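You operate a simulated robot arm through the tools that you are given. There is no shell and no other tool.

You run a simulated two-armed robot. Do the job below in one go: nothing can be reset, and whatever is moved stays where it is left.

## Task
Stipple the roundel in T27's ring and lift its highlight.
Fine: light T27 on High first; use the brush and the stick from the rack beside it and put both back; the roundel stays in its ring; leave other roundels and controls.

The check looks at the end state, three seconds after you hand in, the way a careful person would. Anything else that was tipped, shoved, dropped, spilled or broken makes it a failure.

## Robot
Two 7-joint arms with fingered hands on one trunk that stands fixed in place. Base frame: the origin is at the foot of the trunk, x ahead of it, y to its left, z up; the work surface is at about z = 0.87. Lengths are in m, angles in degrees, forces in N, time in s.
The left shoulder is at [0.082, 0.173, 1.058], the right one opposite. With the tool pointing down near the work surface each hand reaches from about 0.42 to 0.84 m from the base axis, measured 20 degrees to its own side. Payload 3.5 kg a hand.
The tool frame of a hand sits at the grasp point between the pads (the TCP): z along the fingers, y along the line on which they close. The tips reach 0.025 m beyond it. The gripper opens to 0.088 m; its body begins 0.029 m behind the TCP. The gripper is a hand of 3 fingers: y runs from the thumb to the fingers, the wrist lies at [-0.013, -0.097, -0.162] in the tool frame, and closing takes about 1.5 s.
Orientation is that of the tool frame in the base frame, as a unit quaternion [x, y, z, w]. With the fingers straight down and the wrist toward the robot, the tool's x, y and z point along [0, 1, 0], [1, 0, 0] and [0, 0, -1] of the base frame.

## Interface
- The arms move only by the tool nudge_tool. It takes "left_increments", "right_increments" or both (then of equal length, played together; a hand with none holds still); each is a list of rows, each a list of 6 numbers: the shift along the tool's x, y, z in units of 40 mm (1.0 is 40 mm), then the turn, a rotation vector about the tool's x, y, z in units of 6 degrees (1.0 is 6 degrees). In form: [[dx, dy, dz, rx, ry, rz], ...]. A call has 1 to 20 rows; each row shifts and turns the commanded pose from where the row before left it, along the tool's axes as they then stand. "left_grip" and "right_grip" are, for a hand that has rows, the closure in counts, from 0 (fully open) to 255 (shut), set as the call begins (left out, the last holds). A call with a number of a shift or a turn outside -1 to 1 is refused whole. A row lasts 0.2 s, in which the tool goes at most 0.05 m and 8.6 degrees; a call with a longer step from one row to the next is refused whole, and so is a gripper value outside its range. A pose out of reach is approached as far as the arm can. The call stops where the force on the tool passes 40 N (or 10 N more than at its start, if that is more) or the arm is blocked; 0.2 s more then pass. The fingers move at their own pace (about 0.072 m/s each) and stop on an object; they squeeze with about 26 N. The grip force told is the motor's: it shows also when the fingers shut on nothing. Time passes only in rows, and 0.2 s behind the last, so rows that do not move let the fingers close. It gives the time, the measured TCP pose, the force on the tool (base axes), the opening and the grip force at its end, in the units of the frame above (readings bear some noise), with the torque about the TCP (base axes, N m) and any sound that the robot's microphone picked up.
- Cameras (640 x 400 px; columns grow to the right, rows downward): "scene" is now at [0.2196, -0.0021, 1.3058]; the picture's right is [-0.03, -1.00, 0.01], its down [-0.38, 0.01, -0.92] and it looks along [0.92, -0.04, -0.38] (base axes); focal length 214 px, centre (320, 200). "left" rides on the left gripper at [-0.058, -0.085, -0.099] in its tool frame; the picture's right is [-0.67, -0.35, 0.66], its down [0.69, -0.63, 0.37] and it looks along [0.29, 0.69, 0.66] (tool axes); focal length 261 px, centre (320, 200). "right" rides on the right gripper at [0.058, -0.085, -0.099] in its tool frame; the picture's right is [-0.67, 0.35, -0.66], its down [-0.69, -0.63, 0.37] and it looks along [-0.28, 0.69, 0.66] (tool axes); focal length 261 px, centre (320, 200). There is no depth. A picture from a camera that has moved, and an enlarged one, comes with that camera's place and axes in the base frame and with its lens.
- get_image(camera): a new picture of that camera. It takes no simulated time.
- slide_trunk(by): moves the trunk up (or, below 0, down) by that many m; the arms and the scene camera ride with it, the base frame stays. It gives what a move gives, with no picture.
- curl_fingers(index, middle, thumb_bend, thumb_turn, hand): sets how far each is bent, from 0 (flat) to 1 (curled in); at 0.3 the hand is open as for a grip, at 0.7 the pads meet at the TCP. One left out holds its place. A second passes; each finger stops where it meets its share of the squeeze, and holds until it gets a number again. A gripper value or a shape takes the hand back. It gives what a move gives, with no picture; readings hold the bend of each and the force on the fingers (four entries, about 0 where the hand has none), thumb and palm. thumb_turn goes from beside the hand (0) to across from the fingers (1), as for a grip.
- hand_shape(shape, hand): the hand has 3 fingers and takes this shape, open, in about a second: jaw (thumb against the fingers, like two jaws); tri (thumb and two fingers); tip (a fingertip pinch); poke (one finger out to press); point (the index stretched); flat (the hand flat); cup (the hand cupped); fist (a fist). The gripper value then closes the fingers along that shape, each until it touches; the sizes above hold for jaw. It gives what a move gives, with no picture.
- pan_tilt(pan, tilt): turns the head with the scene camera to pan (to the left, within 86 degrees either way) and tilt (down, from -29 to 69), counted from straight ahead of the robot (the tilt from the chest, where the trunk bows). It gives what a move gives.
- inspect(camera, box): a new picture of the part [left, top, right, bottom] of that camera's present view, enlarged. It takes no simulated time.
- close_job(): hands the job in; it is judged then, once.

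Places have to be worked out from the pictures, the camera data and where the tool is seen. Open the grippers and draw the arms clear of the work before you hand the job in, unless the task says otherwise.

The tools are called after "Emit:" as a command line: name --argument value ..., lists and objects as JSON in quotes. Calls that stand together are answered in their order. nudge_tool: Moves the arms, as the interface text tells. Its arguments: {"type":"object","properties":{"left_increments":{"type":"array","items":{"type":"array","items":{"type":"number"}}},"left_grip":{"type":"number"},"right_increments":{"type":"array","items":{"type":"array","items":{"type":"number"}}},"right_grip":{"type":"number"}},"required":[]} The other tools are called the same way: slide_trunk (by) moves the trunk up or down; hand_shape (shape, hand) gives the hand a shape; curl_fingers (index, middle, thumb_bend, thumb_turn, hand) moves the fingers one by one; pan_tilt (pan, tilt) turns the head that bears the scene camera; get_image (camera) takes a picture; inspect (camera, box) takes an enlarged picture of a part of a camera's view; close_job () hands the job in.

At the start:

```text
time: 0.0
left_tcp_pos: [0.4041, -0.0151, 1.2618]
left_orientation: [0.707, 0.708, -0.001, 0.0]
left_contact_force: [-0.2, 0.5, -0.8]
left_wrist_torque: [-0.02, 0.0, 0.04]
left_grip_width: 0.0876
left_gripper_force: 0.1
left_shape: jaw
left_bend: [0.3, 0.3, 0.3, 0.98]
left_finger forces: [0.0, 0.0, 0.1, 0.1, 0.0, 0.0]
right_tcp_pos: [0.387, -0.4044, 1.1589]
right_orientation: [0.707, 0.707, 0.0, 0.001]
right_contact_force: [0.5, -0.4, 0.5]
right_wrist_torque: [0.01, 0.02, 0.02]
right_grip_width: 0.0878
right_gripper_force: 0.1
right_shape: jaw
right_bend: [0.3, 0.3, 0.3, 0.98]
right_finger forces: [0.1, 0.0, 0.0, 0.1, 0.0, 0.0]
trunk travel left (down, up): [-0.15, 0.305]
head pan, tilt (commanded): [-2.1, 8.5]
```

scene: 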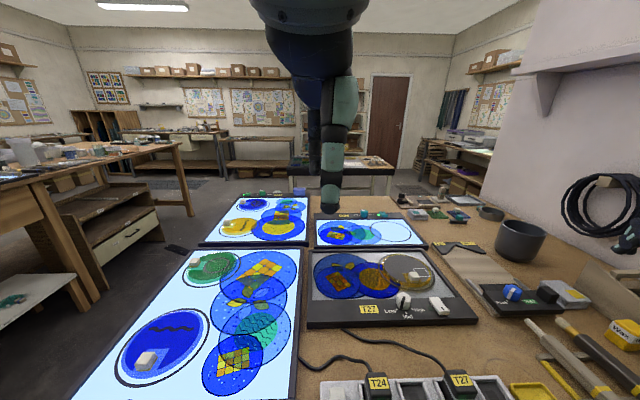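
right: 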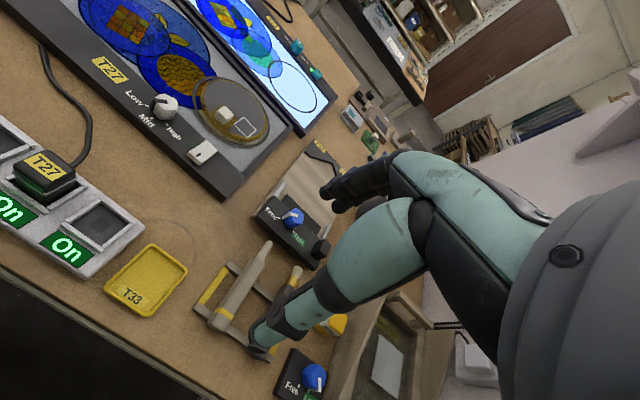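
left: 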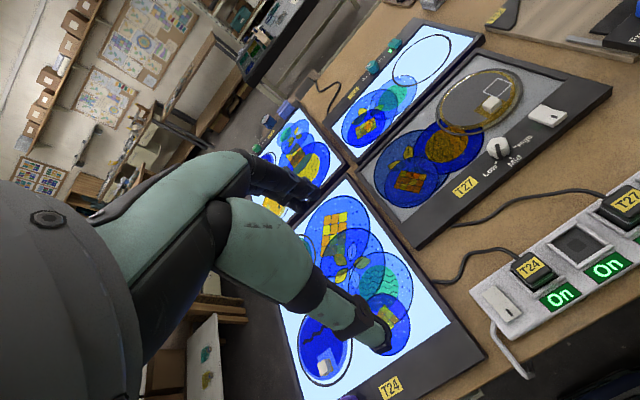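

I'll start by looking closely at the scene around the T27 light table, its controls, and the tool rack.

Emit:
inspect --camera "scene" --box '[290, 180, 480, 340]'

Emit:
inspect --camera "scene" --box '[440, 230, 640, 400]'

Emit:
inspect --camera "right" --box '[0, 0, 330, 260]'

Emit:
inspect --camera "right" --box '[100, 180, 400, 400]'

```text
2.50 times, centred on (385, 260) of scene
camera zoom: at [0.2196, -0.0021, 1.3058], right [-0.03, -1.0, 0.01], down [-0.38, 0.01, -0.92], along [0.92, -0.04, -0.38], focal length 536 px, centre (158, 50)
```

zoom: 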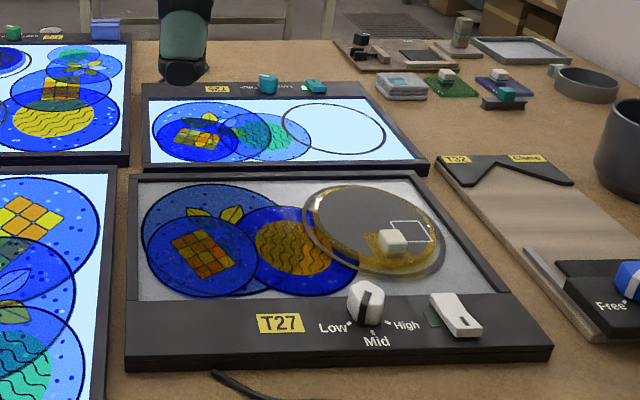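

```text
2.35 times, centred on (540, 315) of scene
camera zoom: at [0.2196, -0.0021, 1.3058], right [-0.03, -1.0, 0.01], down [-0.38, 0.01, -0.92], along [0.92, -0.04, -0.38], focal length 505 px, centre (-198, -71)
```

zoom: 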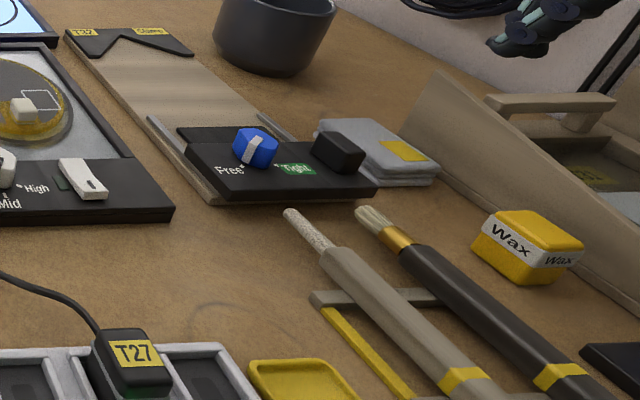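

```text
1.54 times, centred on (165, 130) of right
camera zoom: at [0.3003, -0.3475, 1.2586], right [0.35, -0.67, 0.66], down [-0.63, -0.69, -0.37], along [0.7, -0.28, -0.66], focal length 401 px, centre (558, 308)
```

zoom: 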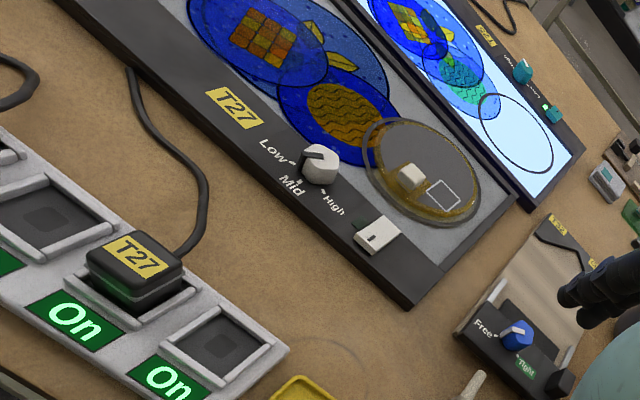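

```text
1.82 times, centred on (250, 290) of right
camera zoom: at [0.3003, -0.3475, 1.2586], right [0.35, -0.67, 0.66], down [-0.63, -0.69, -0.37], along [0.7, -0.28, -0.66], focal length 474 px, centre (447, 36)
```

zoom: 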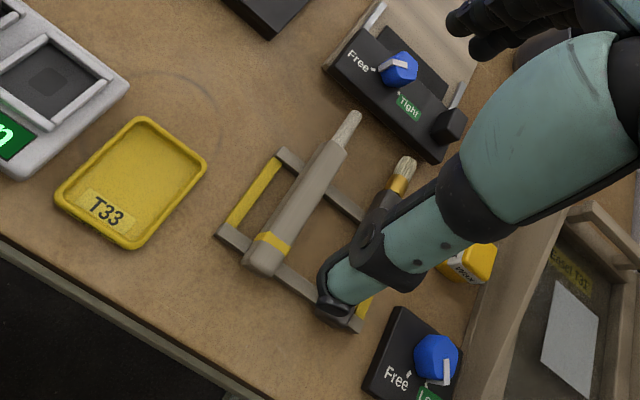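

The T27 table is dark, with a dial (Low/Mid/High) and a rocker switch. I'll tilt the head down and look at the area from a better angle.

Emit:
pan_tilt --pan -25 --tilt 40

Emit:
get_image --camera "scene"

```text
time: 1.0
left_tcp_pos: [0.4043, -0.0135, 1.2623]
left_orientation: [0.707, 0.707, 0.0, 0.001]
left_contact_force: [0.4, 0.3, -0.3]
left_wrist_torque: [0.02, 0.01, 0.01]
left_grip_width: 0.0874
left_gripper_force: 0.1
left_shape: jaw
left_bend: [0.3, 0.3, 0.3, 0.98]
left_finger forces: [0.0, 0.0, 0.1, 0.0, 0.1, 0.0]
right_tcp_pos: [0.3859, -0.405, 1.159]
right_orientation: [0.706, 0.708, 0.001, 0.001]
right_contact_force: [0.4, 0.6, 0.8]
right_wrist_torque: [0.0, 0.0, -0.03]
right_grip_width: 0.0877
right_gripper_force: 0.0
right_shape: jaw
right_bend: [0.3, 0.3, 0.3, 0.98]
right_finger forces: [0.0, 0.0, 0.0, 0.0, 0.0, 0.1]
trunk travel left (down, up): [-0.15, 0.305]
head pan, tilt (commanded): [-25.0, 40.0]
```

```text
taken
camera scene: at [0.1925, -0.0346, 1.261], right [-0.41, -0.91, 0.1], down [-0.75, 0.27, -0.6], along [0.52, -0.32, -0.79], focal length 214 px, centre (320, 200)
```

scene: 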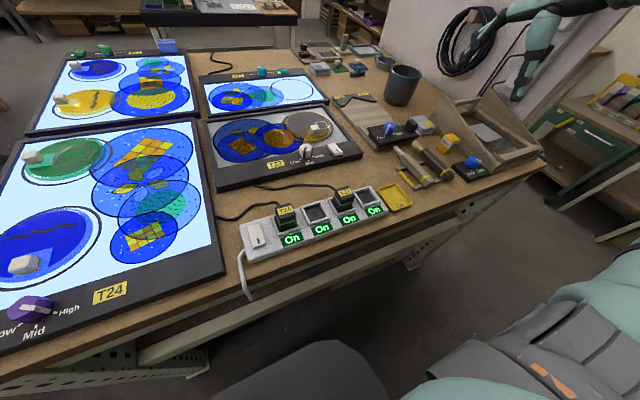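

Emit:
inspect --camera "scene" --box '[190, 90, 390, 215]'

Emit:
inspect --camera "scene" --box '[340, 90, 540, 215]'

Emit:
inspect --camera "scene" --box '[230, 165, 430, 290]'

```text
3.20 times, centred on (290, 152) of scene
camera zoom: at [0.1925, -0.0346, 1.261], right [-0.41, -0.91, 0.1], down [-0.75, 0.27, -0.6], along [0.52, -0.32, -0.79], focal length 686 px, centre (416, 352)
```

zoom: 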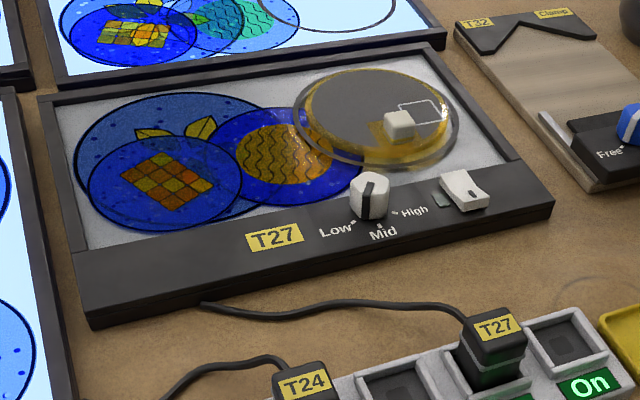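

```text
3.20 times, centred on (440, 152) of scene
camera zoom: at [0.1925, -0.0346, 1.261], right [-0.41, -0.91, 0.1], down [-0.75, 0.27, -0.6], along [0.52, -0.32, -0.79], focal length 686 px, centre (-64, 352)
```

zoom: 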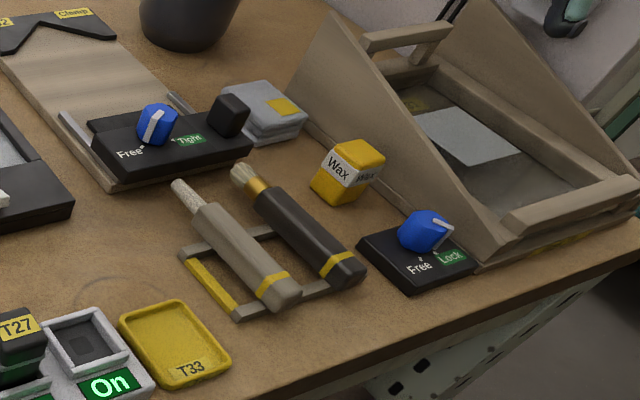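

```text
3.20 times, centred on (330, 228) of scene
camera zoom: at [0.1925, -0.0346, 1.261], right [-0.41, -0.91, 0.1], down [-0.75, 0.27, -0.6], along [0.52, -0.32, -0.79], focal length 686 px, centre (288, 112)
```

zoom: 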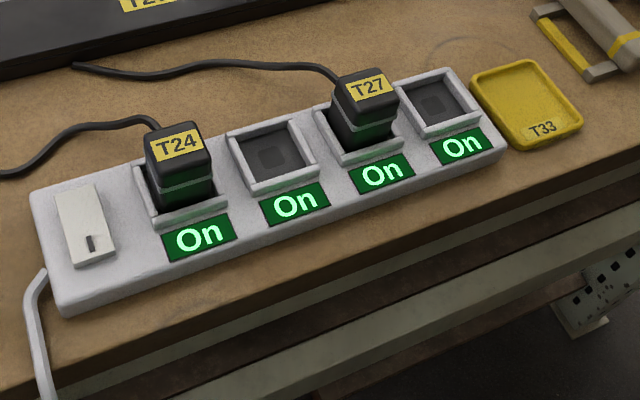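

The rack holds the stick (left) and the brush (right), both lying along +x with tips away from the robot. T27's plug is in a live socket. I'll first move the left arm away to the left so it doesn't obstruct, and get a closer look at T27 with the right hand camera.

Emit:
nudge_tool --left_increments '[[1, 0, 0, 0, 0, 0], [1, 0, 0, 0, 0, 0], [1, 0, 0, 0, 0, 0], [1, 0, 0, 0, 0, 0], [1, 0, 0, 0, 0, 0], [1, 0, 0, 0, 0, 0], [1, 0, 0, 0, 0, 0], [1, 0, 0, 0, 0, 0]]'

Emit:
get_image --camera "scene"

Emit:
get_image --camera "left"

```text
time: 2.8
left_tcp_pos: [0.4038, 0.306, 1.2609]
left_orientation: [0.707, 0.707, -0.001, 0.001]
left_contact_force: [0.4, -0.1, -0.1]
left_wrist_torque: [-0.05, 0.01, 0.01]
left_grip_width: 0.0872
left_gripper_force: 0.1
left_shape: jaw
left_bend: [0.3, 0.3, 0.3, 0.98]
left_finger forces: [0.0, 0.0, 0.1, 0.0, 0.0, 0.0]
right_tcp_pos: [0.3866, -0.4036, 1.1606]
right_orientation: [0.706, 0.708, -0.001, 0.002]
right_contact_force: [0.8, 0.2, 0.6]
right_wrist_torque: [0.0, -0.01, -0.01]
right_grip_width: 0.0877
right_gripper_force: 0.0
right_shape: jaw
right_bend: [0.3, 0.3, 0.3, 0.98]
right_finger forces: [0.0, 0.1, 0.1, 0.1, 0.0, 0.0]
trunk travel left (down, up): [-0.15, 0.305]
head pan, tilt (commanded): [-25.0, 40.0]
```

```text
taken
camera scene: at [0.1923, -0.0333, 1.261], right [-0.41, -0.91, 0.1], down [-0.75, 0.27, -0.6], along [0.52, -0.32, -0.79], focal length 214 px, centre (320, 200)
```

scene: 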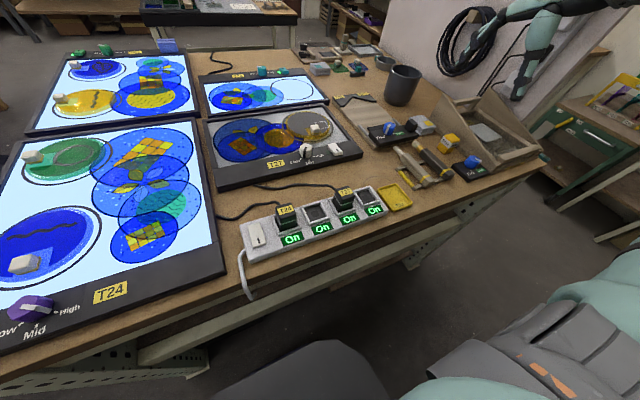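

```text
taken
camera left: at [0.3192, 0.2488, 1.3599], right [-0.35, -0.67, -0.65], down [-0.63, 0.68, -0.37], along [0.69, 0.28, -0.66], focal length 261 px, centre (320, 200)
```

left: 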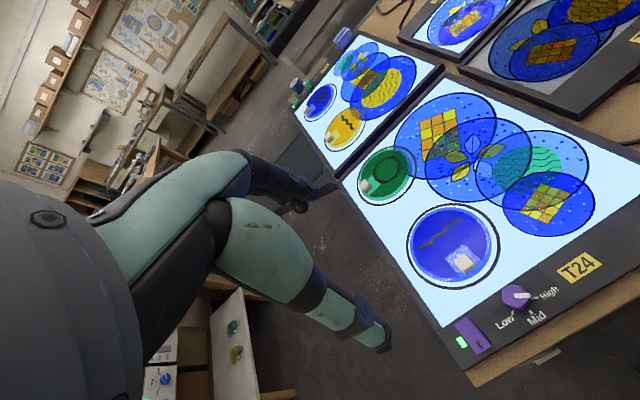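

T24 is a lit reference: I'll zoom on its dial, rocker, and a finished-looking roundel to learn how "on" and the dial pointer look.

Emit:
inspect --camera "left" --box '[380, 190, 620, 380]'

Emit:
inspect --camera "scene" --box '[0, 130, 160, 345]'

Emit:
inspect --camera "scene" --box '[270, 100, 370, 165]'

```text
2.11 times, centred on (500, 285) of left
camera zoom: at [0.3192, 0.2488, 1.3599], right [-0.35, -0.67, -0.65], down [-0.63, 0.68, -0.37], along [0.69, 0.28, -0.66], focal length 549 px, centre (-59, 21)
```

zoom: 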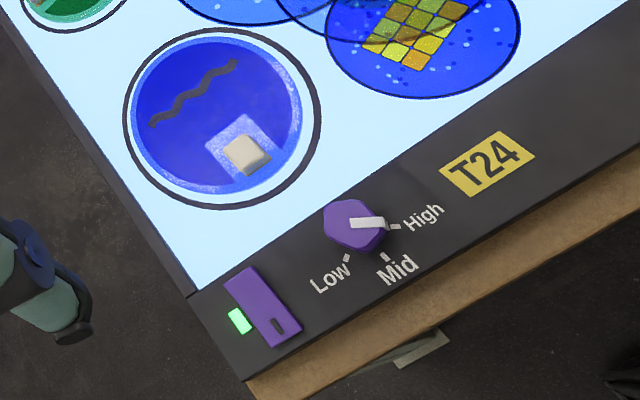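

```text
1.86 times, centred on (80, 238) of scene
camera zoom: at [0.1923, -0.0333, 1.261], right [-0.41, -0.91, 0.1], down [-0.75, 0.27, -0.6], along [0.52, -0.32, -0.79], focal length 399 px, centre (766, 130)
```

zoom: 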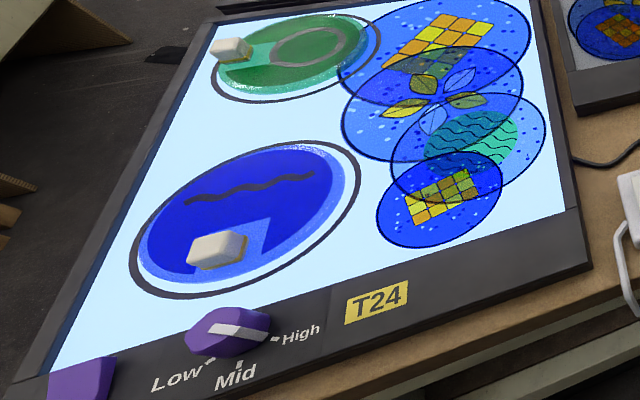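

```text
6.15 times, centred on (320, 132) of scene
camera zoom: at [0.1923, -0.0333, 1.261], right [-0.41, -0.91, 0.1], down [-0.75, 0.27, -0.6], along [0.52, -0.32, -0.79], focal length 1320 px, centre (320, 615)
```

zoom: 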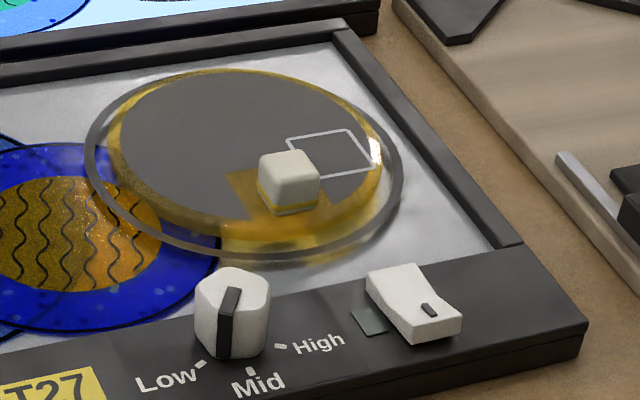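

T24 shows "on" = its LED lit, with the pointer bar toward High. I'll bring the right hand over T27's front edge (staying high) for a close look at its dial, rocker, and roundel.

Emit:
nudge_tool --right_increments '[[0.885, 0.22, 0.42, 0, 0, 0], [0.885, 0.22, 0.42, 0, 0, 0], [0.885, 0.22, 0.42, 0, 0, 0], [0.885, 0.22, 0.42, 0, 0, 0], [0.885, 0.22, 0.42, 0, 0, 0], [0.885, 0.22, 0.42, 0, 0, 0]]'

Emit:
get_image --camera "right"

Emit:
get_image --camera "scene"

```text
time: 4.2
left_tcp_pos: [0.4044, 0.3062, 1.2619]
left_orientation: [0.706, 0.708, -0.001, 0.001]
left_contact_force: [0.1, -0.6, 0.4]
left_wrist_torque: [0.03, 0.03, 0.02]
left_grip_width: 0.0879
left_gripper_force: 0.1
left_shape: jaw
left_bend: [0.3, 0.3, 0.3, 0.98]
left_finger forces: [0.0, 0.0, 0.0, 0.0, 0.1, 0.1]
right_tcp_pos: [0.4377, -0.191, 1.059]
right_orientation: [0.706, 0.708, -0.001, 0.001]
right_contact_force: [0.9, 0.2, 0.1]
right_wrist_torque: [-0.03, -0.01, -0.01]
right_grip_width: 0.0874
right_gripper_force: 0.2
right_shape: jaw
right_bend: [0.3, 0.3, 0.3, 0.98]
right_finger forces: [0.1, 0.1, 0.0, 0.0, 0.0, 0.0]
trunk travel left (down, up): [-0.15, 0.305]
head pan, tilt (commanded): [-25.0, 40.0]
```

```text
taken
camera right: at [0.3534, -0.1331, 1.157], right [0.35, -0.67, 0.66], down [-0.63, -0.69, -0.36], along [0.7, -0.29, -0.66], focal length 261 px, centre (320, 200)
```

right: 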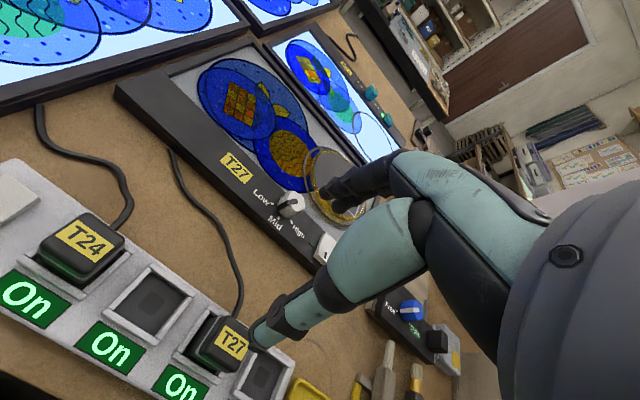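

```text
taken
camera scene: at [0.1929, -0.0325, 1.2609], right [-0.41, -0.91, 0.1], down [-0.75, 0.27, -0.6], along [0.52, -0.33, -0.79], focal length 214 px, centre (320, 200)
```

scene: 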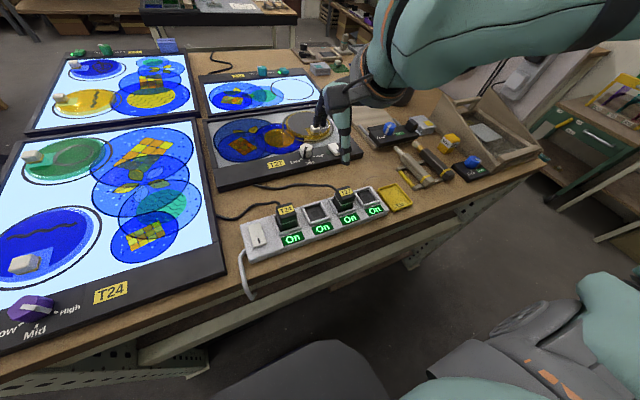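

The hand's own fingers cover the controls; shifting the hand to the right and lower should put them in the free left half of its camera view.

Emit:
nudge_tool --right_increments '[[-0.81, 0.286, 0.215, 0, 0, 0], [-0.81, 0.286, 0.215, 0, 0, 0], [-0.81, 0.286, 0.215, 0, 0, 0], [-0.81, 0.286, 0.215, 0, 0, 0], [-0.81, 0.286, 0.215, 0, 0, 0]]'

Emit:
get_image --camera "right"

Emit:
inspect --camera "right" --box '[0, 0, 320, 200]'

```text
time: 5.4
left_tcp_pos: [0.4047, 0.3036, 1.2618]
left_orientation: [0.707, 0.708, 0.0, 0.0]
left_contact_force: [0.4, -0.3, 0.9]
left_wrist_torque: [-0.01, 0.02, 0.01]
left_grip_width: 0.0876
left_gripper_force: 0.1
left_shape: jaw
left_bend: [0.3, 0.3, 0.3, 0.98]
left_finger forces: [0.0, 0.0, 0.1, 0.0, 0.1, 0.0]
right_tcp_pos: [0.495, -0.3559, 1.0169]
right_orientation: [0.706, 0.708, 0.0, 0.002]
right_contact_force: [-0.6, -0.6, -0.6]
right_wrist_torque: [-0.01, -0.04, 0.05]
right_grip_width: 0.0877
right_gripper_force: 0.0
right_shape: jaw
right_bend: [0.3, 0.3, 0.3, 0.98]
right_finger forces: [0.0, 0.0, 0.0, 0.1, 0.1, 0.0]
trunk travel left (down, up): [-0.15, 0.305]
head pan, tilt (commanded): [-25.0, 40.0]
```

```text
taken
camera right: at [0.4101, -0.2984, 1.1149], right [0.35, -0.67, 0.66], down [-0.63, -0.69, -0.37], along [0.7, -0.28, -0.66], focal length 261 px, centre (320, 200)
```

right: 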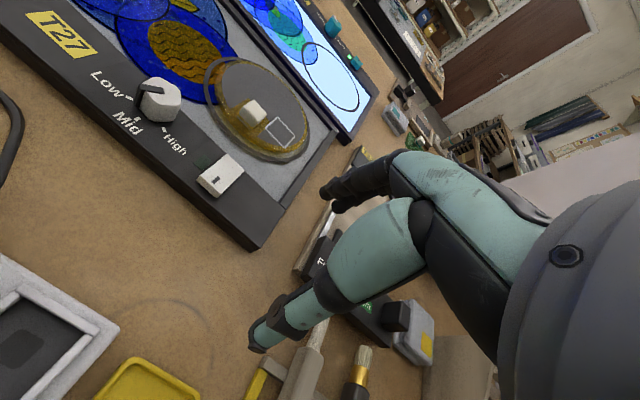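

```text
2.00 times, centred on (160, 100) of right
camera zoom: at [0.4101, -0.2984, 1.1149], right [0.35, -0.67, 0.66], down [-0.63, -0.69, -0.37], along [0.7, -0.28, -0.66], focal length 521 px, centre (640, 400)
```

zoom: 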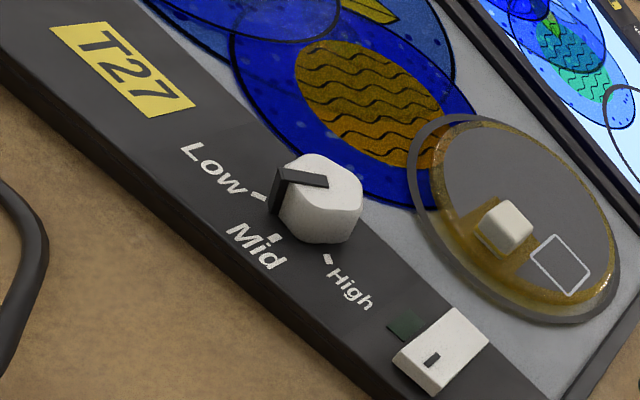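

Now it's clear: T27's dial points at Low (Low on the left, Mid nearest me, High on the right), so it must turn about 120° counter-clockwise seen from above. I'll zoom in on the rocker and compare it with lit tables' rockers.

Emit:
inspect --camera "right" --box '[180, 140, 260, 205]'

Emit:
inspect --camera "scene" --box '[240, 60, 300, 85]'

Emit:
inspect --camera "left" --box '[430, 270, 560, 360]'

Emit:
inspect --camera "right" --box '[195, 40, 345, 170]'

```text
6.15 times, centred on (220, 172) of right
camera zoom: at [0.4101, -0.2984, 1.1149], right [0.35, -0.67, 0.66], down [-0.63, -0.69, -0.37], along [0.7, -0.28, -0.66], focal length 1604 px, centre (935, 369)
```

zoom: 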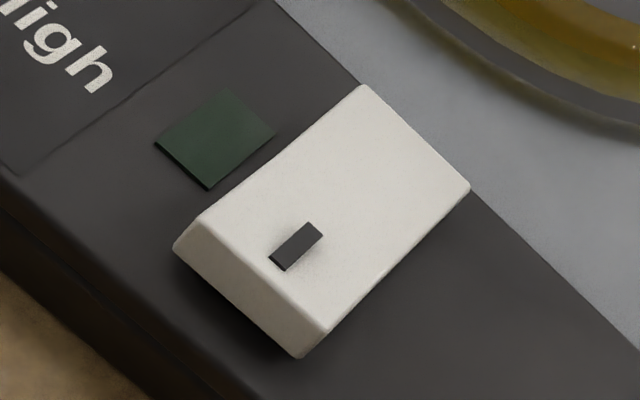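

```text
10.67 times, centred on (270, 72) of scene
camera zoom: at [0.1927, -0.0355, 1.2608], right [-0.41, -0.91, 0.1], down [-0.75, 0.27, -0.6], along [0.52, -0.32, -0.79], focal length 2288 px, centre (853, 1560)
```

zoom: 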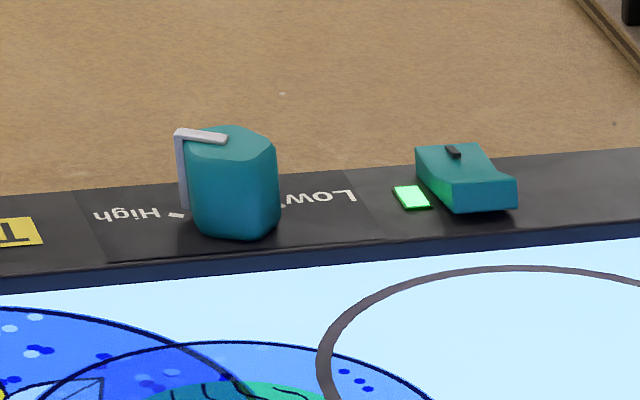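

```text
4.44 times, centred on (495, 315) of left
camera zoom: at [0.3197, 0.2459, 1.3603], right [-0.35, -0.67, -0.66], down [-0.63, 0.68, -0.37], along [0.69, 0.29, -0.66], focal length 1158 px, centre (-458, -311)
```

zoom: 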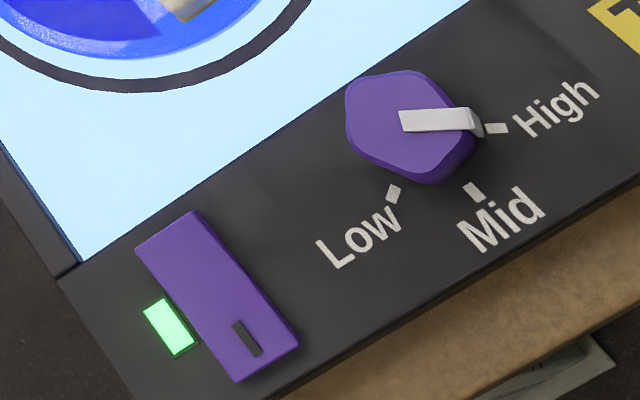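

```text
3.08 times, centred on (270, 105) of right
camera zoom: at [0.4101, -0.2984, 1.1149], right [0.35, -0.67, 0.66], down [-0.63, -0.69, -0.37], along [0.7, -0.28, -0.66], focal length 802 px, centre (474, 492)
```

zoom: 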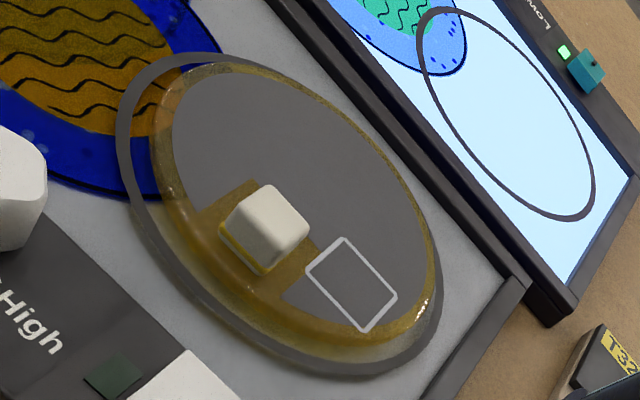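

The unlit rocker has its marked end facing me and looks raised; pressing the marked end should switch it on. First I'll move above the dial (~[0.571, -0.209]) with the fingers half closed, and test turning the wrist through the needed range in the air.

Emit:
nudge_tool --right_increments '[[0.735, 0.38, -0.174, 0, 0, 0], [0.735, 0.38, -0.174, 0, 0, 0], [0.735, 0.38, -0.174, 0, 0, 0], [0.735, 0.38, -0.174, 0, 0, 0], [0.735, 0.38, -0.174, 0, 0, 0]]' --right_grip 90

Emit:
get_image --camera "scene"

Emit:
get_image --camera "right"

```text
time: 6.6
left_tcp_pos: [0.4046, 0.3057, 1.2611]
left_orientation: [0.707, 0.707, -0.002, 0.0]
left_contact_force: [0.4, 0.4, -0.3]
left_wrist_torque: [-0.05, 0.02, 0.02]
left_grip_width: 0.0873
left_gripper_force: 0.1
left_shape: jaw
left_bend: [0.3, 0.3, 0.3, 0.98]
left_finger forces: [0.1, 0.1, 0.0, 0.1, 0.1, 0.1]
right_tcp_pos: [0.5734, -0.2068, 1.0516]
right_orientation: [0.707, 0.708, -0.001, 0.0]
right_contact_force: [-0.5, 1.3, -0.1]
right_wrist_torque: [0.01, -0.01, -0.01]
right_grip_width: 0.0572
right_gripper_force: 0.0
right_shape: jaw
right_bend: [0.28, 0.39, 0.61, 1.0]
right_finger forces: [0.1, 0.0, 0.0, 0.0, 0.1, 0.0]
trunk travel left (down, up): [-0.15, 0.305]
head pan, tilt (commanded): [-25.0, 40.0]
```

```text
taken
camera scene: at [0.1936, -0.0343, 1.2607], right [-0.41, -0.91, 0.1], down [-0.75, 0.27, -0.6], along [0.52, -0.32, -0.79], focal length 214 px, centre (320, 200)
```

scene: 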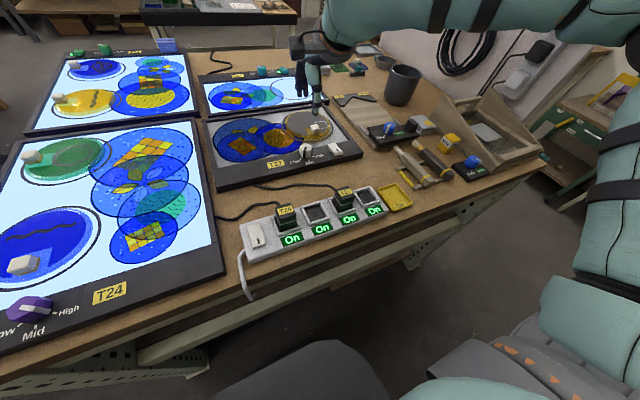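

```text
taken
camera right: at [0.4871, -0.1496, 1.1499], right [0.35, -0.67, 0.66], down [-0.63, -0.69, -0.37], along [0.69, -0.29, -0.66], focal length 261 px, centre (320, 200)
```

right: 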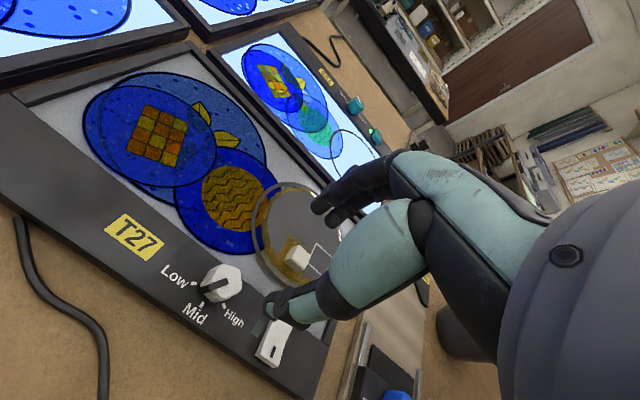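

Emit:
inspect --camera "right" --box '[150, 240, 310, 370]'

Emit:
inspect --camera "scene" --box '[260, 30, 380, 180]'

```text
3.08 times, centred on (230, 305) of right
camera zoom: at [0.4871, -0.1496, 1.1499], right [0.35, -0.67, 0.66], down [-0.63, -0.69, -0.37], along [0.69, -0.29, -0.66], focal length 802 px, centre (597, -123)
```

zoom: 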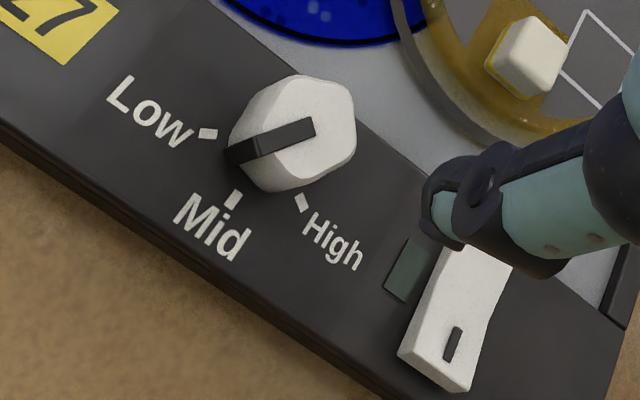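

```text
2.67 times, centred on (320, 105) of scene
camera zoom: at [0.1936, -0.0343, 1.2607], right [-0.41, -0.91, 0.1], down [-0.75, 0.27, -0.6], along [0.52, -0.32, -0.79], focal length 572 px, centre (320, 453)
```

zoom: 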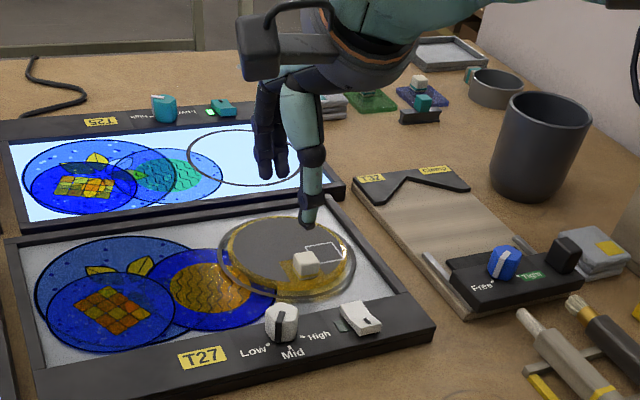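

The dial centre works out to about [0.573, -0.208], top ≈ 0.915. The hand is right above it; now I test the 120° wrist turn in free air.

Emit:
nudge_tool --right_increments '[[0, 0, 0, 0, 0, -1], [0, 0, 0, 0, 0, -1], [0, 0, 0, 0, 0, -1], [0, 0, 0, 0, 0, -1], [0, 0, 0, 0, 0, -1], [0, 0, 0, 0, 0, -1], [0, 0, 0, 0, 0, -1], [0, 0, 0, 0, 0, -1], [0, 0, 0, 0, 0, -1], [0, 0, 0, 0, 0, -1], [0, 0, 0, 0, 0, -1], [0, 0, 0, 0, 0, -1], [0, 0, 0, 0, 0, -1], [0, 0, 0, 0, 0, -1], [0, 0, 0, 0, 0, -1], [0, 0, 0, 0, 0, -1], [0, 0, 0, 0, 0, -1], [0, 0, 0, 0, 0, -1], [0, 0, 0, 0, 0, -1], [0, 0, 0, 0, 0, -1]]'

Emit:
get_image --camera "scene"

Emit:
get_image --camera "right"

```text
time: 10.8
left_tcp_pos: [0.4031, 0.3045, 1.2621]
left_orientation: [0.707, 0.708, 0.0, 0.0]
left_contact_force: [0.7, 0.0, 0.4]
left_wrist_torque: [0.0, 0.02, 0.0]
left_grip_width: 0.0878
left_gripper_force: 0.1
left_shape: jaw
left_bend: [0.3, 0.3, 0.3, 0.98]
left_finger forces: [0.1, 0.1, 0.0, 0.0, 0.1, 0.1]
right_tcp_pos: [0.4157, -0.1161, 0.9775]
right_orientation: [-0.256, 0.967, -0.009, 0.01]
right_contact_force: [0.1, 0.2, 0.5]
right_wrist_torque: [0.0, -0.02, -0.01]
right_grip_width: 0.0574
right_gripper_force: 0.0
right_shape: jaw
right_bend: [0.28, 0.39, 0.61, 1.0]
right_finger forces: [0.0, 0.1, 0.0, 0.0, 0.0, 0.0]
right hand out of reach, approached as far as the arm can: row 13, 14, 15, 16, 17, 18, 19, 20
trunk travel left (down, up): [-0.15, 0.305]
head pan, tilt (commanded): [-25.0, 40.0]
```

```text
taken
camera scene: at [0.1923, -0.0344, 1.2609], right [-0.41, -0.91, 0.1], down [-0.75, 0.27, -0.6], along [0.52, -0.32, -0.79], focal length 214 px, centre (320, 200)
```

scene: 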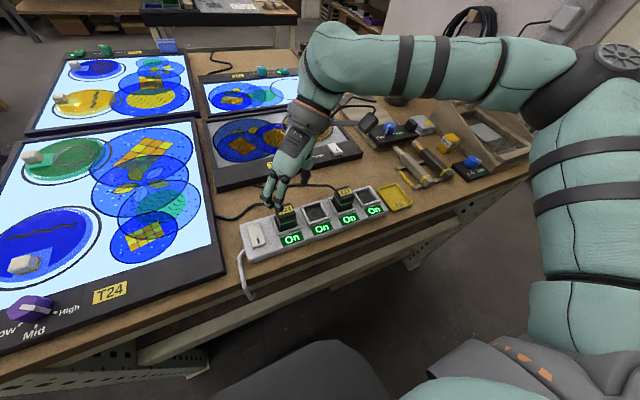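

```text
taken
camera right: at [0.4035, -0.2174, 1.0773], right [0.39, 0.64, 0.66], down [0.92, -0.21, -0.34], along [-0.08, 0.74, -0.67], focal length 261 px, centre (320, 200)
```

right: 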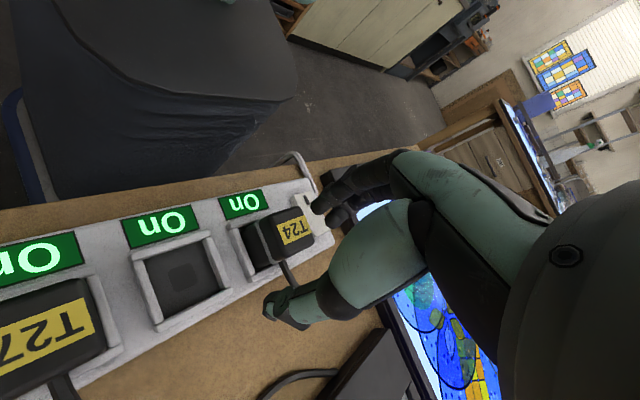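

Turning past about 72° runs into the arm's limit and pulls the hand back toward me (no contact occurred). I'll reverse the turn in small steps back and check it returns above the dial.

Emit:
nudge_tool --right_increments '[[0, 0, 0, 0, 0, 1], [0, 0, 0, 0, 0, 1], [0, 0, 0, 0, 0, 1], [0, 0, 0, 0, 0, 1], [0, 0, 0, 0, 0, 1], [0, 0, 0, 0, 0, 1], [0, 0, 0, 0, 0, 1], [0, 0, 0, 0, 0, 1], [0, 0, 0, 0, 0, 1], [0, 0, 0, 0, 0, 1]]'

```text
time: 13.0
left_tcp_pos: [0.4041, 0.3064, 1.2606]
left_orientation: [0.707, 0.707, -0.001, 0.001]
left_contact_force: [0.3, -0.6, 0.8]
left_wrist_torque: [0.02, 0.04, 0.02]
left_grip_width: 0.0875
left_gripper_force: 0.1
left_shape: jaw
left_bend: [0.3, 0.3, 0.3, 0.98]
left_finger forces: [0.1, 0.0, 0.0, 0.0, 0.1, 0.0]
right_tcp_pos: [0.4157, -0.1148, 0.9778]
right_orientation: [0.258, 0.966, -0.001, 0.002]
right_contact_force: [0.8, 0.2, -0.3]
right_wrist_torque: [-0.02, 0.01, -0.02]
right_grip_width: 0.0574
right_gripper_force: 0.0
right_shape: jaw
right_bend: [0.28, 0.39, 0.61, 1.0]
right_finger forces: [0.0, 0.0, 0.0, 0.0, 0.0, 0.1]
trunk travel left (down, up): [-0.15, 0.305]
head pan, tilt (commanded): [-25.0, 40.0]
```

The hand stayed near me at yaw 60° after the re-basing. I'll lift, finish the counter-turn to yaw 0, then continue to yaw −48° to test that side's range, still high in the air.

Emit:
nudge_tool --right_increments '[[0, 0, -1, 0, 0, 0], [0, 0, -1, 0, 0, 0], [0, 0, 0, 0, 0, 1], [0, 0, 0, 0, 0, 1], [0, 0, 0, 0, 0, 1], [0, 0, 0, 0, 0, 1], [0, 0, 0, 0, 0, 1], [0, 0, 0, 0, 0, 1], [0, 0, 0, 0, 0, 1], [0, 0, 0, 0, 0, 1], [0, 0, 0, 0, 0, 1], [0, 0, 0, 0, 0, 1], [-0.6, 1, 0, 0, 0, 0], [-0.6, 1, 0, 0, 0, 0], [-0.6, 1, 0, 0, 0, 0], [-0.5, 0.93, 0, 0, 0, 0]]'

```text
time: 16.4
left_tcp_pos: [0.4068, 0.3055, 1.2602]
left_orientation: [0.706, 0.708, -0.001, 0.0]
left_contact_force: [-0.8, 0.5, -0.2]
left_wrist_torque: [-0.01, 0.02, -0.06]
left_grip_width: 0.0873
left_gripper_force: 0.0
left_shape: jaw
left_bend: [0.3, 0.3, 0.3, 0.98]
left_finger forces: [0.0, 0.0, 0.0, 0.1, 0.0, 0.0]
right_tcp_pos: [0.5752, -0.2091, 1.0568]
right_orientation: [0.707, 0.708, -0.001, 0.0]
right_contact_force: [0.0, 0.1, -0.2]
right_wrist_torque: [0.03, -0.05, 0.0]
right_grip_width: 0.0573
right_gripper_force: 0.0
right_shape: jaw
right_bend: [0.28, 0.39, 0.62, 1.0]
right_finger forces: [0.0, 0.0, 0.0, 0.1, 0.0, 0.0]
trunk travel left (down, up): [-0.15, 0.305]
head pan, tilt (commanded): [-25.0, 40.0]
```

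Back above the dial at [0.575, -0.209, 1.057], yaw 0. Now testing the other direction in the air.

Emit:
nudge_tool --right_increments '[[0, 0, 0, 0, 0, 1], [0, 0, 0, 0, 0, 1], [0, 0, 0, 0, 0, 1], [0, 0, 0, 0, 0, 1], [0, 0, 0, 0, 0, 1], [0, 0, 0, 0, 0, 1], [0, 0, 0, 0, 0, 1], [0, 0, 0, 0, 0, 1], [0, 0, 0, 0, 0, 1]]'

Emit:
get_image --camera "scene"

Emit:
get_image --camera "right"

```text
time: 18.4
left_tcp_pos: [0.4037, 0.3042, 1.2607]
left_orientation: [0.707, 0.708, 0.0, 0.0]
left_contact_force: [0.2, 0.8, -0.7]
left_wrist_torque: [-0.01, 0.0, 0.02]
left_grip_width: 0.0873
left_gripper_force: 0.0
left_shape: jaw
left_bend: [0.3, 0.3, 0.3, 0.98]
left_finger forces: [0.1, 0.0, 0.1, 0.0, 0.1, 0.0]
right_tcp_pos: [0.5687, -0.2835, 1.0837]
right_orientation: [0.934, 0.358, 0.001, 0.0]
right_contact_force: [-1.4, -0.4, 0.1]
right_wrist_torque: [0.01, -0.03, -0.03]
right_grip_width: 0.0572
right_gripper_force: 0.1
right_shape: jaw
right_bend: [0.28, 0.39, 0.62, 1.0]
right_finger forces: [0.0, 0.0, 0.1, 0.1, 0.0, 0.0]
right hand out of reach, approached as far as the arm can: row 3, 4, 5, 6, 7, 9
trunk travel left (down, up): [-0.15, 0.305]
head pan, tilt (commanded): [-25.0, 40.0]
```

```text
taken
camera scene: at [0.1925, -0.035, 1.2609], right [-0.41, -0.91, 0.1], down [-0.75, 0.27, -0.6], along [0.52, -0.32, -0.79], focal length 214 px, centre (320, 200)
```

scene: 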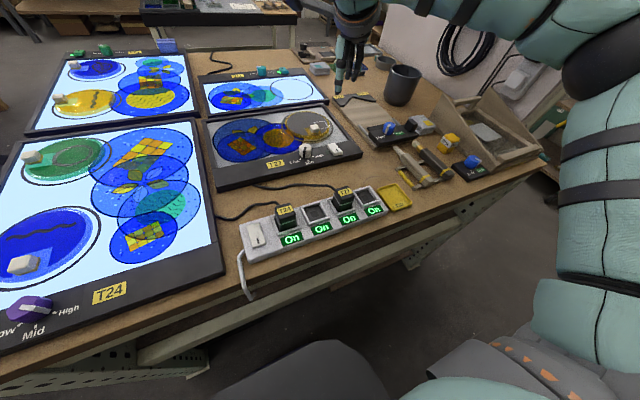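

```text
taken
camera right: at [0.5533, -0.1809, 1.1823], right [-0.27, -0.71, 0.66], down [-0.93, 0.01, -0.37], along [0.25, -0.71, -0.66], focal length 261 px, centre (320, 200)
```

right: 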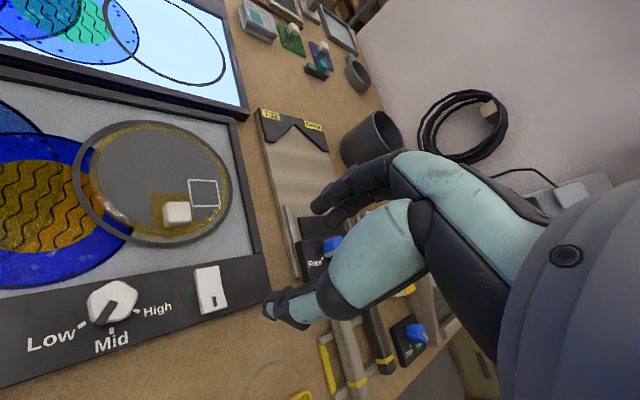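

Usable wrist yaw at the dial is about −12° to +72°, so I'll turn the dial in two 60° strokes. This camera angle is clear, so I'll zoom on T27 now.

Emit:
inspect --camera "right" --box '[20, 240, 260, 390]'

Emit:
inspect --camera "right" --box '[60, 105, 250, 260]'

Emit:
inspect --camera "right" --box '[240, 200, 480, 400]'

```text
2.67 times, centred on (140, 315) of right
camera zoom: at [0.5533, -0.1809, 1.1823], right [-0.27, -0.71, 0.66], down [-0.93, 0.01, -0.37], along [0.25, -0.71, -0.66], focal length 695 px, centre (800, -107)
```

zoom: 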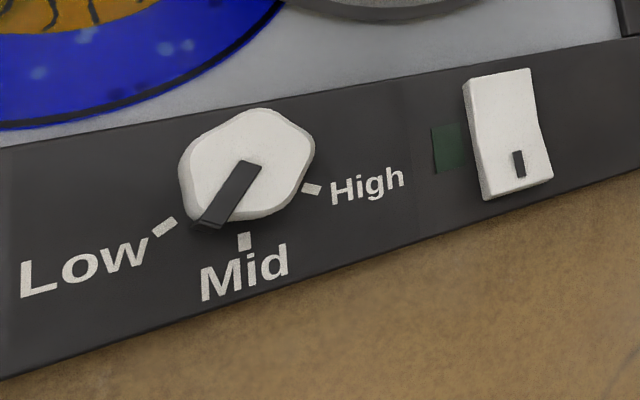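

```text
2.58 times, centred on (155, 182) of right
camera zoom: at [0.5533, -0.1809, 1.1823], right [-0.27, -0.71, 0.66], down [-0.93, 0.01, -0.37], along [0.25, -0.71, -0.66], focal length 673 px, centre (746, 245)
```

zoom: 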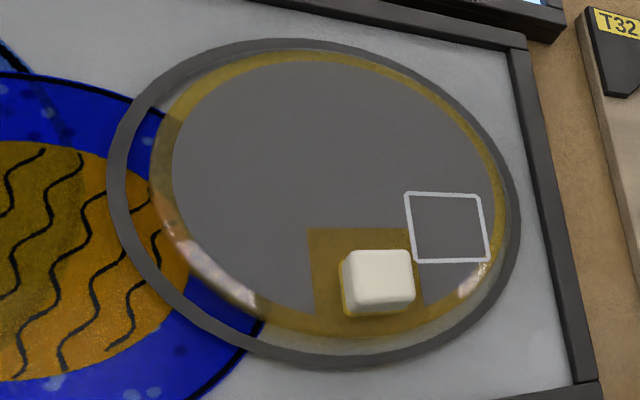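

```text
2.00 times, centred on (360, 300) of right
camera zoom: at [0.5533, -0.1809, 1.1823], right [-0.27, -0.71, 0.66], down [-0.93, 0.01, -0.37], along [0.25, -0.71, -0.66], focal length 521 px, centre (240, 0)
```

zoom: 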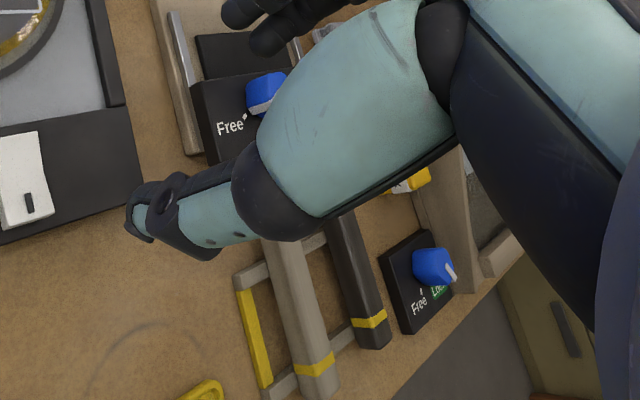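

Emit:
inspect --camera "right" --box '[70, 270, 150, 345]'

Emit:
inspect --camera "scene" --box '[285, 135, 325, 165]'

```text
5.33 times, centred on (110, 308) of right
camera zoom: at [0.5533, -0.1809, 1.1823], right [-0.27, -0.71, 0.66], down [-0.93, 0.01, -0.37], along [0.25, -0.71, -0.66], focal length 1390 px, centre (1440, -373)
```

zoom: 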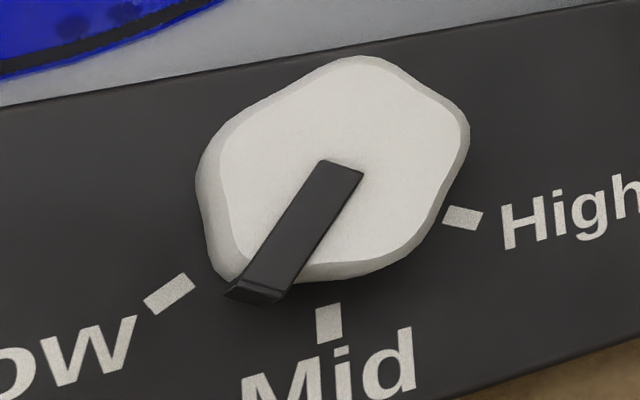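

```text
13.33 times, centred on (305, 150) of scene
camera zoom: at [0.1925, -0.035, 1.2609], right [-0.41, -0.91, 0.1], down [-0.75, 0.27, -0.6], along [0.52, -0.32, -0.79], focal length 2860 px, centre (520, 867)
```

zoom: 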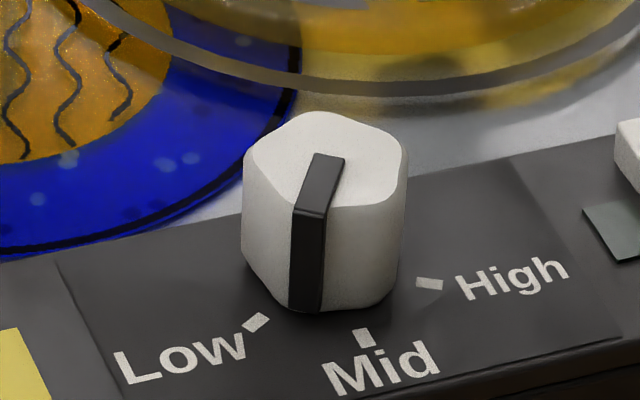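

The pointer actually sits about 37° on the Low side of Mid, so ~97° counter-clockwise brings it to High (Low/Mid/High ticks are 60° apart). I'll go back to yaw ≈ 2° above the dial, at [0.573, -0.2095].

Emit:
nudge_tool --right_increments '[[0, 0, 0, 0, 0, -1], [0, 0, 0, 0, 0, -1], [0, 0, 0, 0, 0, -1], [0, 0, 0, 0, 0, -1], [0, 0, 0, 0, 0, -1], [0, 0, 0, 0, 0, -1], [0, 0, 0, 0, 0, -1], [0, 0, 0, 0, 0, -1], [0, 0, 0, 0, 0, -0.35], [0.93, 0.085, 0, 0, 0, 0], [0.93, 0.085, 0, 0, 0, 0]]' --right_grip 90

```text
time: 20.8
left_tcp_pos: [0.4052, 0.3049, 1.2613]
left_orientation: [0.707, 0.707, -0.001, 0.001]
left_contact_force: [-0.7, -0.2, 0.5]
left_wrist_torque: [0.02, 0.03, 0.01]
left_grip_width: 0.0874
left_gripper_force: 0.1
left_shape: jaw
left_bend: [0.3, 0.3, 0.3, 0.98]
left_finger forces: [0.0, 0.0, 0.1, 0.0, 0.0, 0.1]
right_tcp_pos: [0.5721, -0.2066, 1.0829]
right_orientation: [0.694, 0.72, 0.001, 0.0]
right_contact_force: [1.5, 0.4, -0.5]
right_wrist_torque: [-0.02, -0.03, -0.04]
right_grip_width: 0.0574
right_gripper_force: 0.1
right_shape: jaw
right_bend: [0.28, 0.39, 0.62, 1.0]
right_finger forces: [0.1, 0.1, 0.0, 0.0, 0.1, 0.0]
trunk travel left (down, up): [-0.15, 0.305]
head pan, tilt (commanded): [-25.0, 40.0]
```

Now descending partway to z ≈ 0.965 to check the straddle before going around the dial.

Emit:
nudge_tool --right_increments '[[-0.06, 0.02, 1, 0, 0, 0], [0, 0, 1, 0, 0, 0], [0, 0, 0.95, 0, 0, 0]]'

Emit:
inspect --camera "scene" --box '[250, 80, 370, 180]'

Emit:
get_image --camera "right"

```text
time: 21.6
left_tcp_pos: [0.4052, 0.305, 1.2618]
left_orientation: [0.707, 0.707, -0.001, 0.001]
left_contact_force: [0.1, -1.0, 0.5]
left_wrist_torque: [0.0, 0.03, 0.0]
left_grip_width: 0.0877
left_gripper_force: 0.0
left_shape: jaw
left_bend: [0.3, 0.3, 0.3, 0.98]
left_finger forces: [0.2, 0.0, 0.0, 0.0, 0.1, 0.1]
right_tcp_pos: [0.5743, -0.2095, 0.9654]
right_orientation: [0.693, 0.72, 0.001, 0.0]
right_contact_force: [0.3, -0.7, 0.7]
right_wrist_torque: [0.02, 0.0, 0.01]
right_grip_width: 0.0572
right_gripper_force: 0.1
right_shape: jaw
right_bend: [0.28, 0.39, 0.62, 1.0]
right_finger forces: [0.1, 0.0, 0.0, 0.0, 0.0, 0.1]
trunk travel left (down, up): [-0.15, 0.305]
head pan, tilt (commanded): [-25.0, 40.0]
```

```text
4.00 times, centred on (310, 130) of scene
camera zoom: at [0.1929, -0.0349, 1.2608], right [-0.41, -0.91, 0.1], down [-0.75, 0.27, -0.6], along [0.52, -0.32, -0.79], focal length 858 px, centre (360, 480)
```

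zoom: 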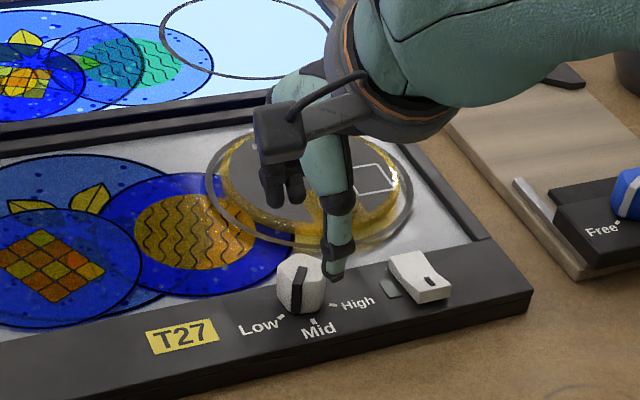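

```text
taken
camera right: at [0.4846, -0.1553, 1.0646], right [0.37, -0.66, 0.66], down [-0.6, -0.71, -0.37], along [0.71, -0.26, -0.66], focal length 261 px, centre (320, 200)
```

right: 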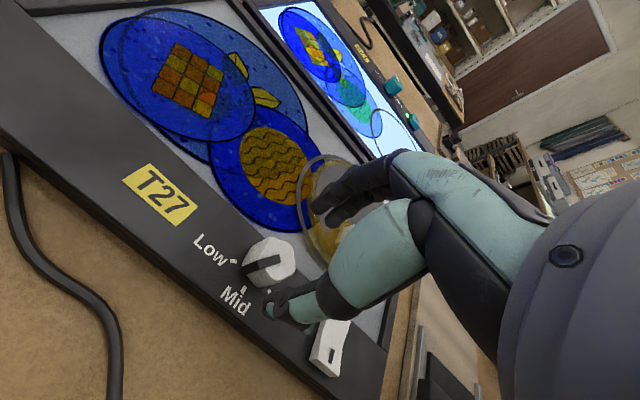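

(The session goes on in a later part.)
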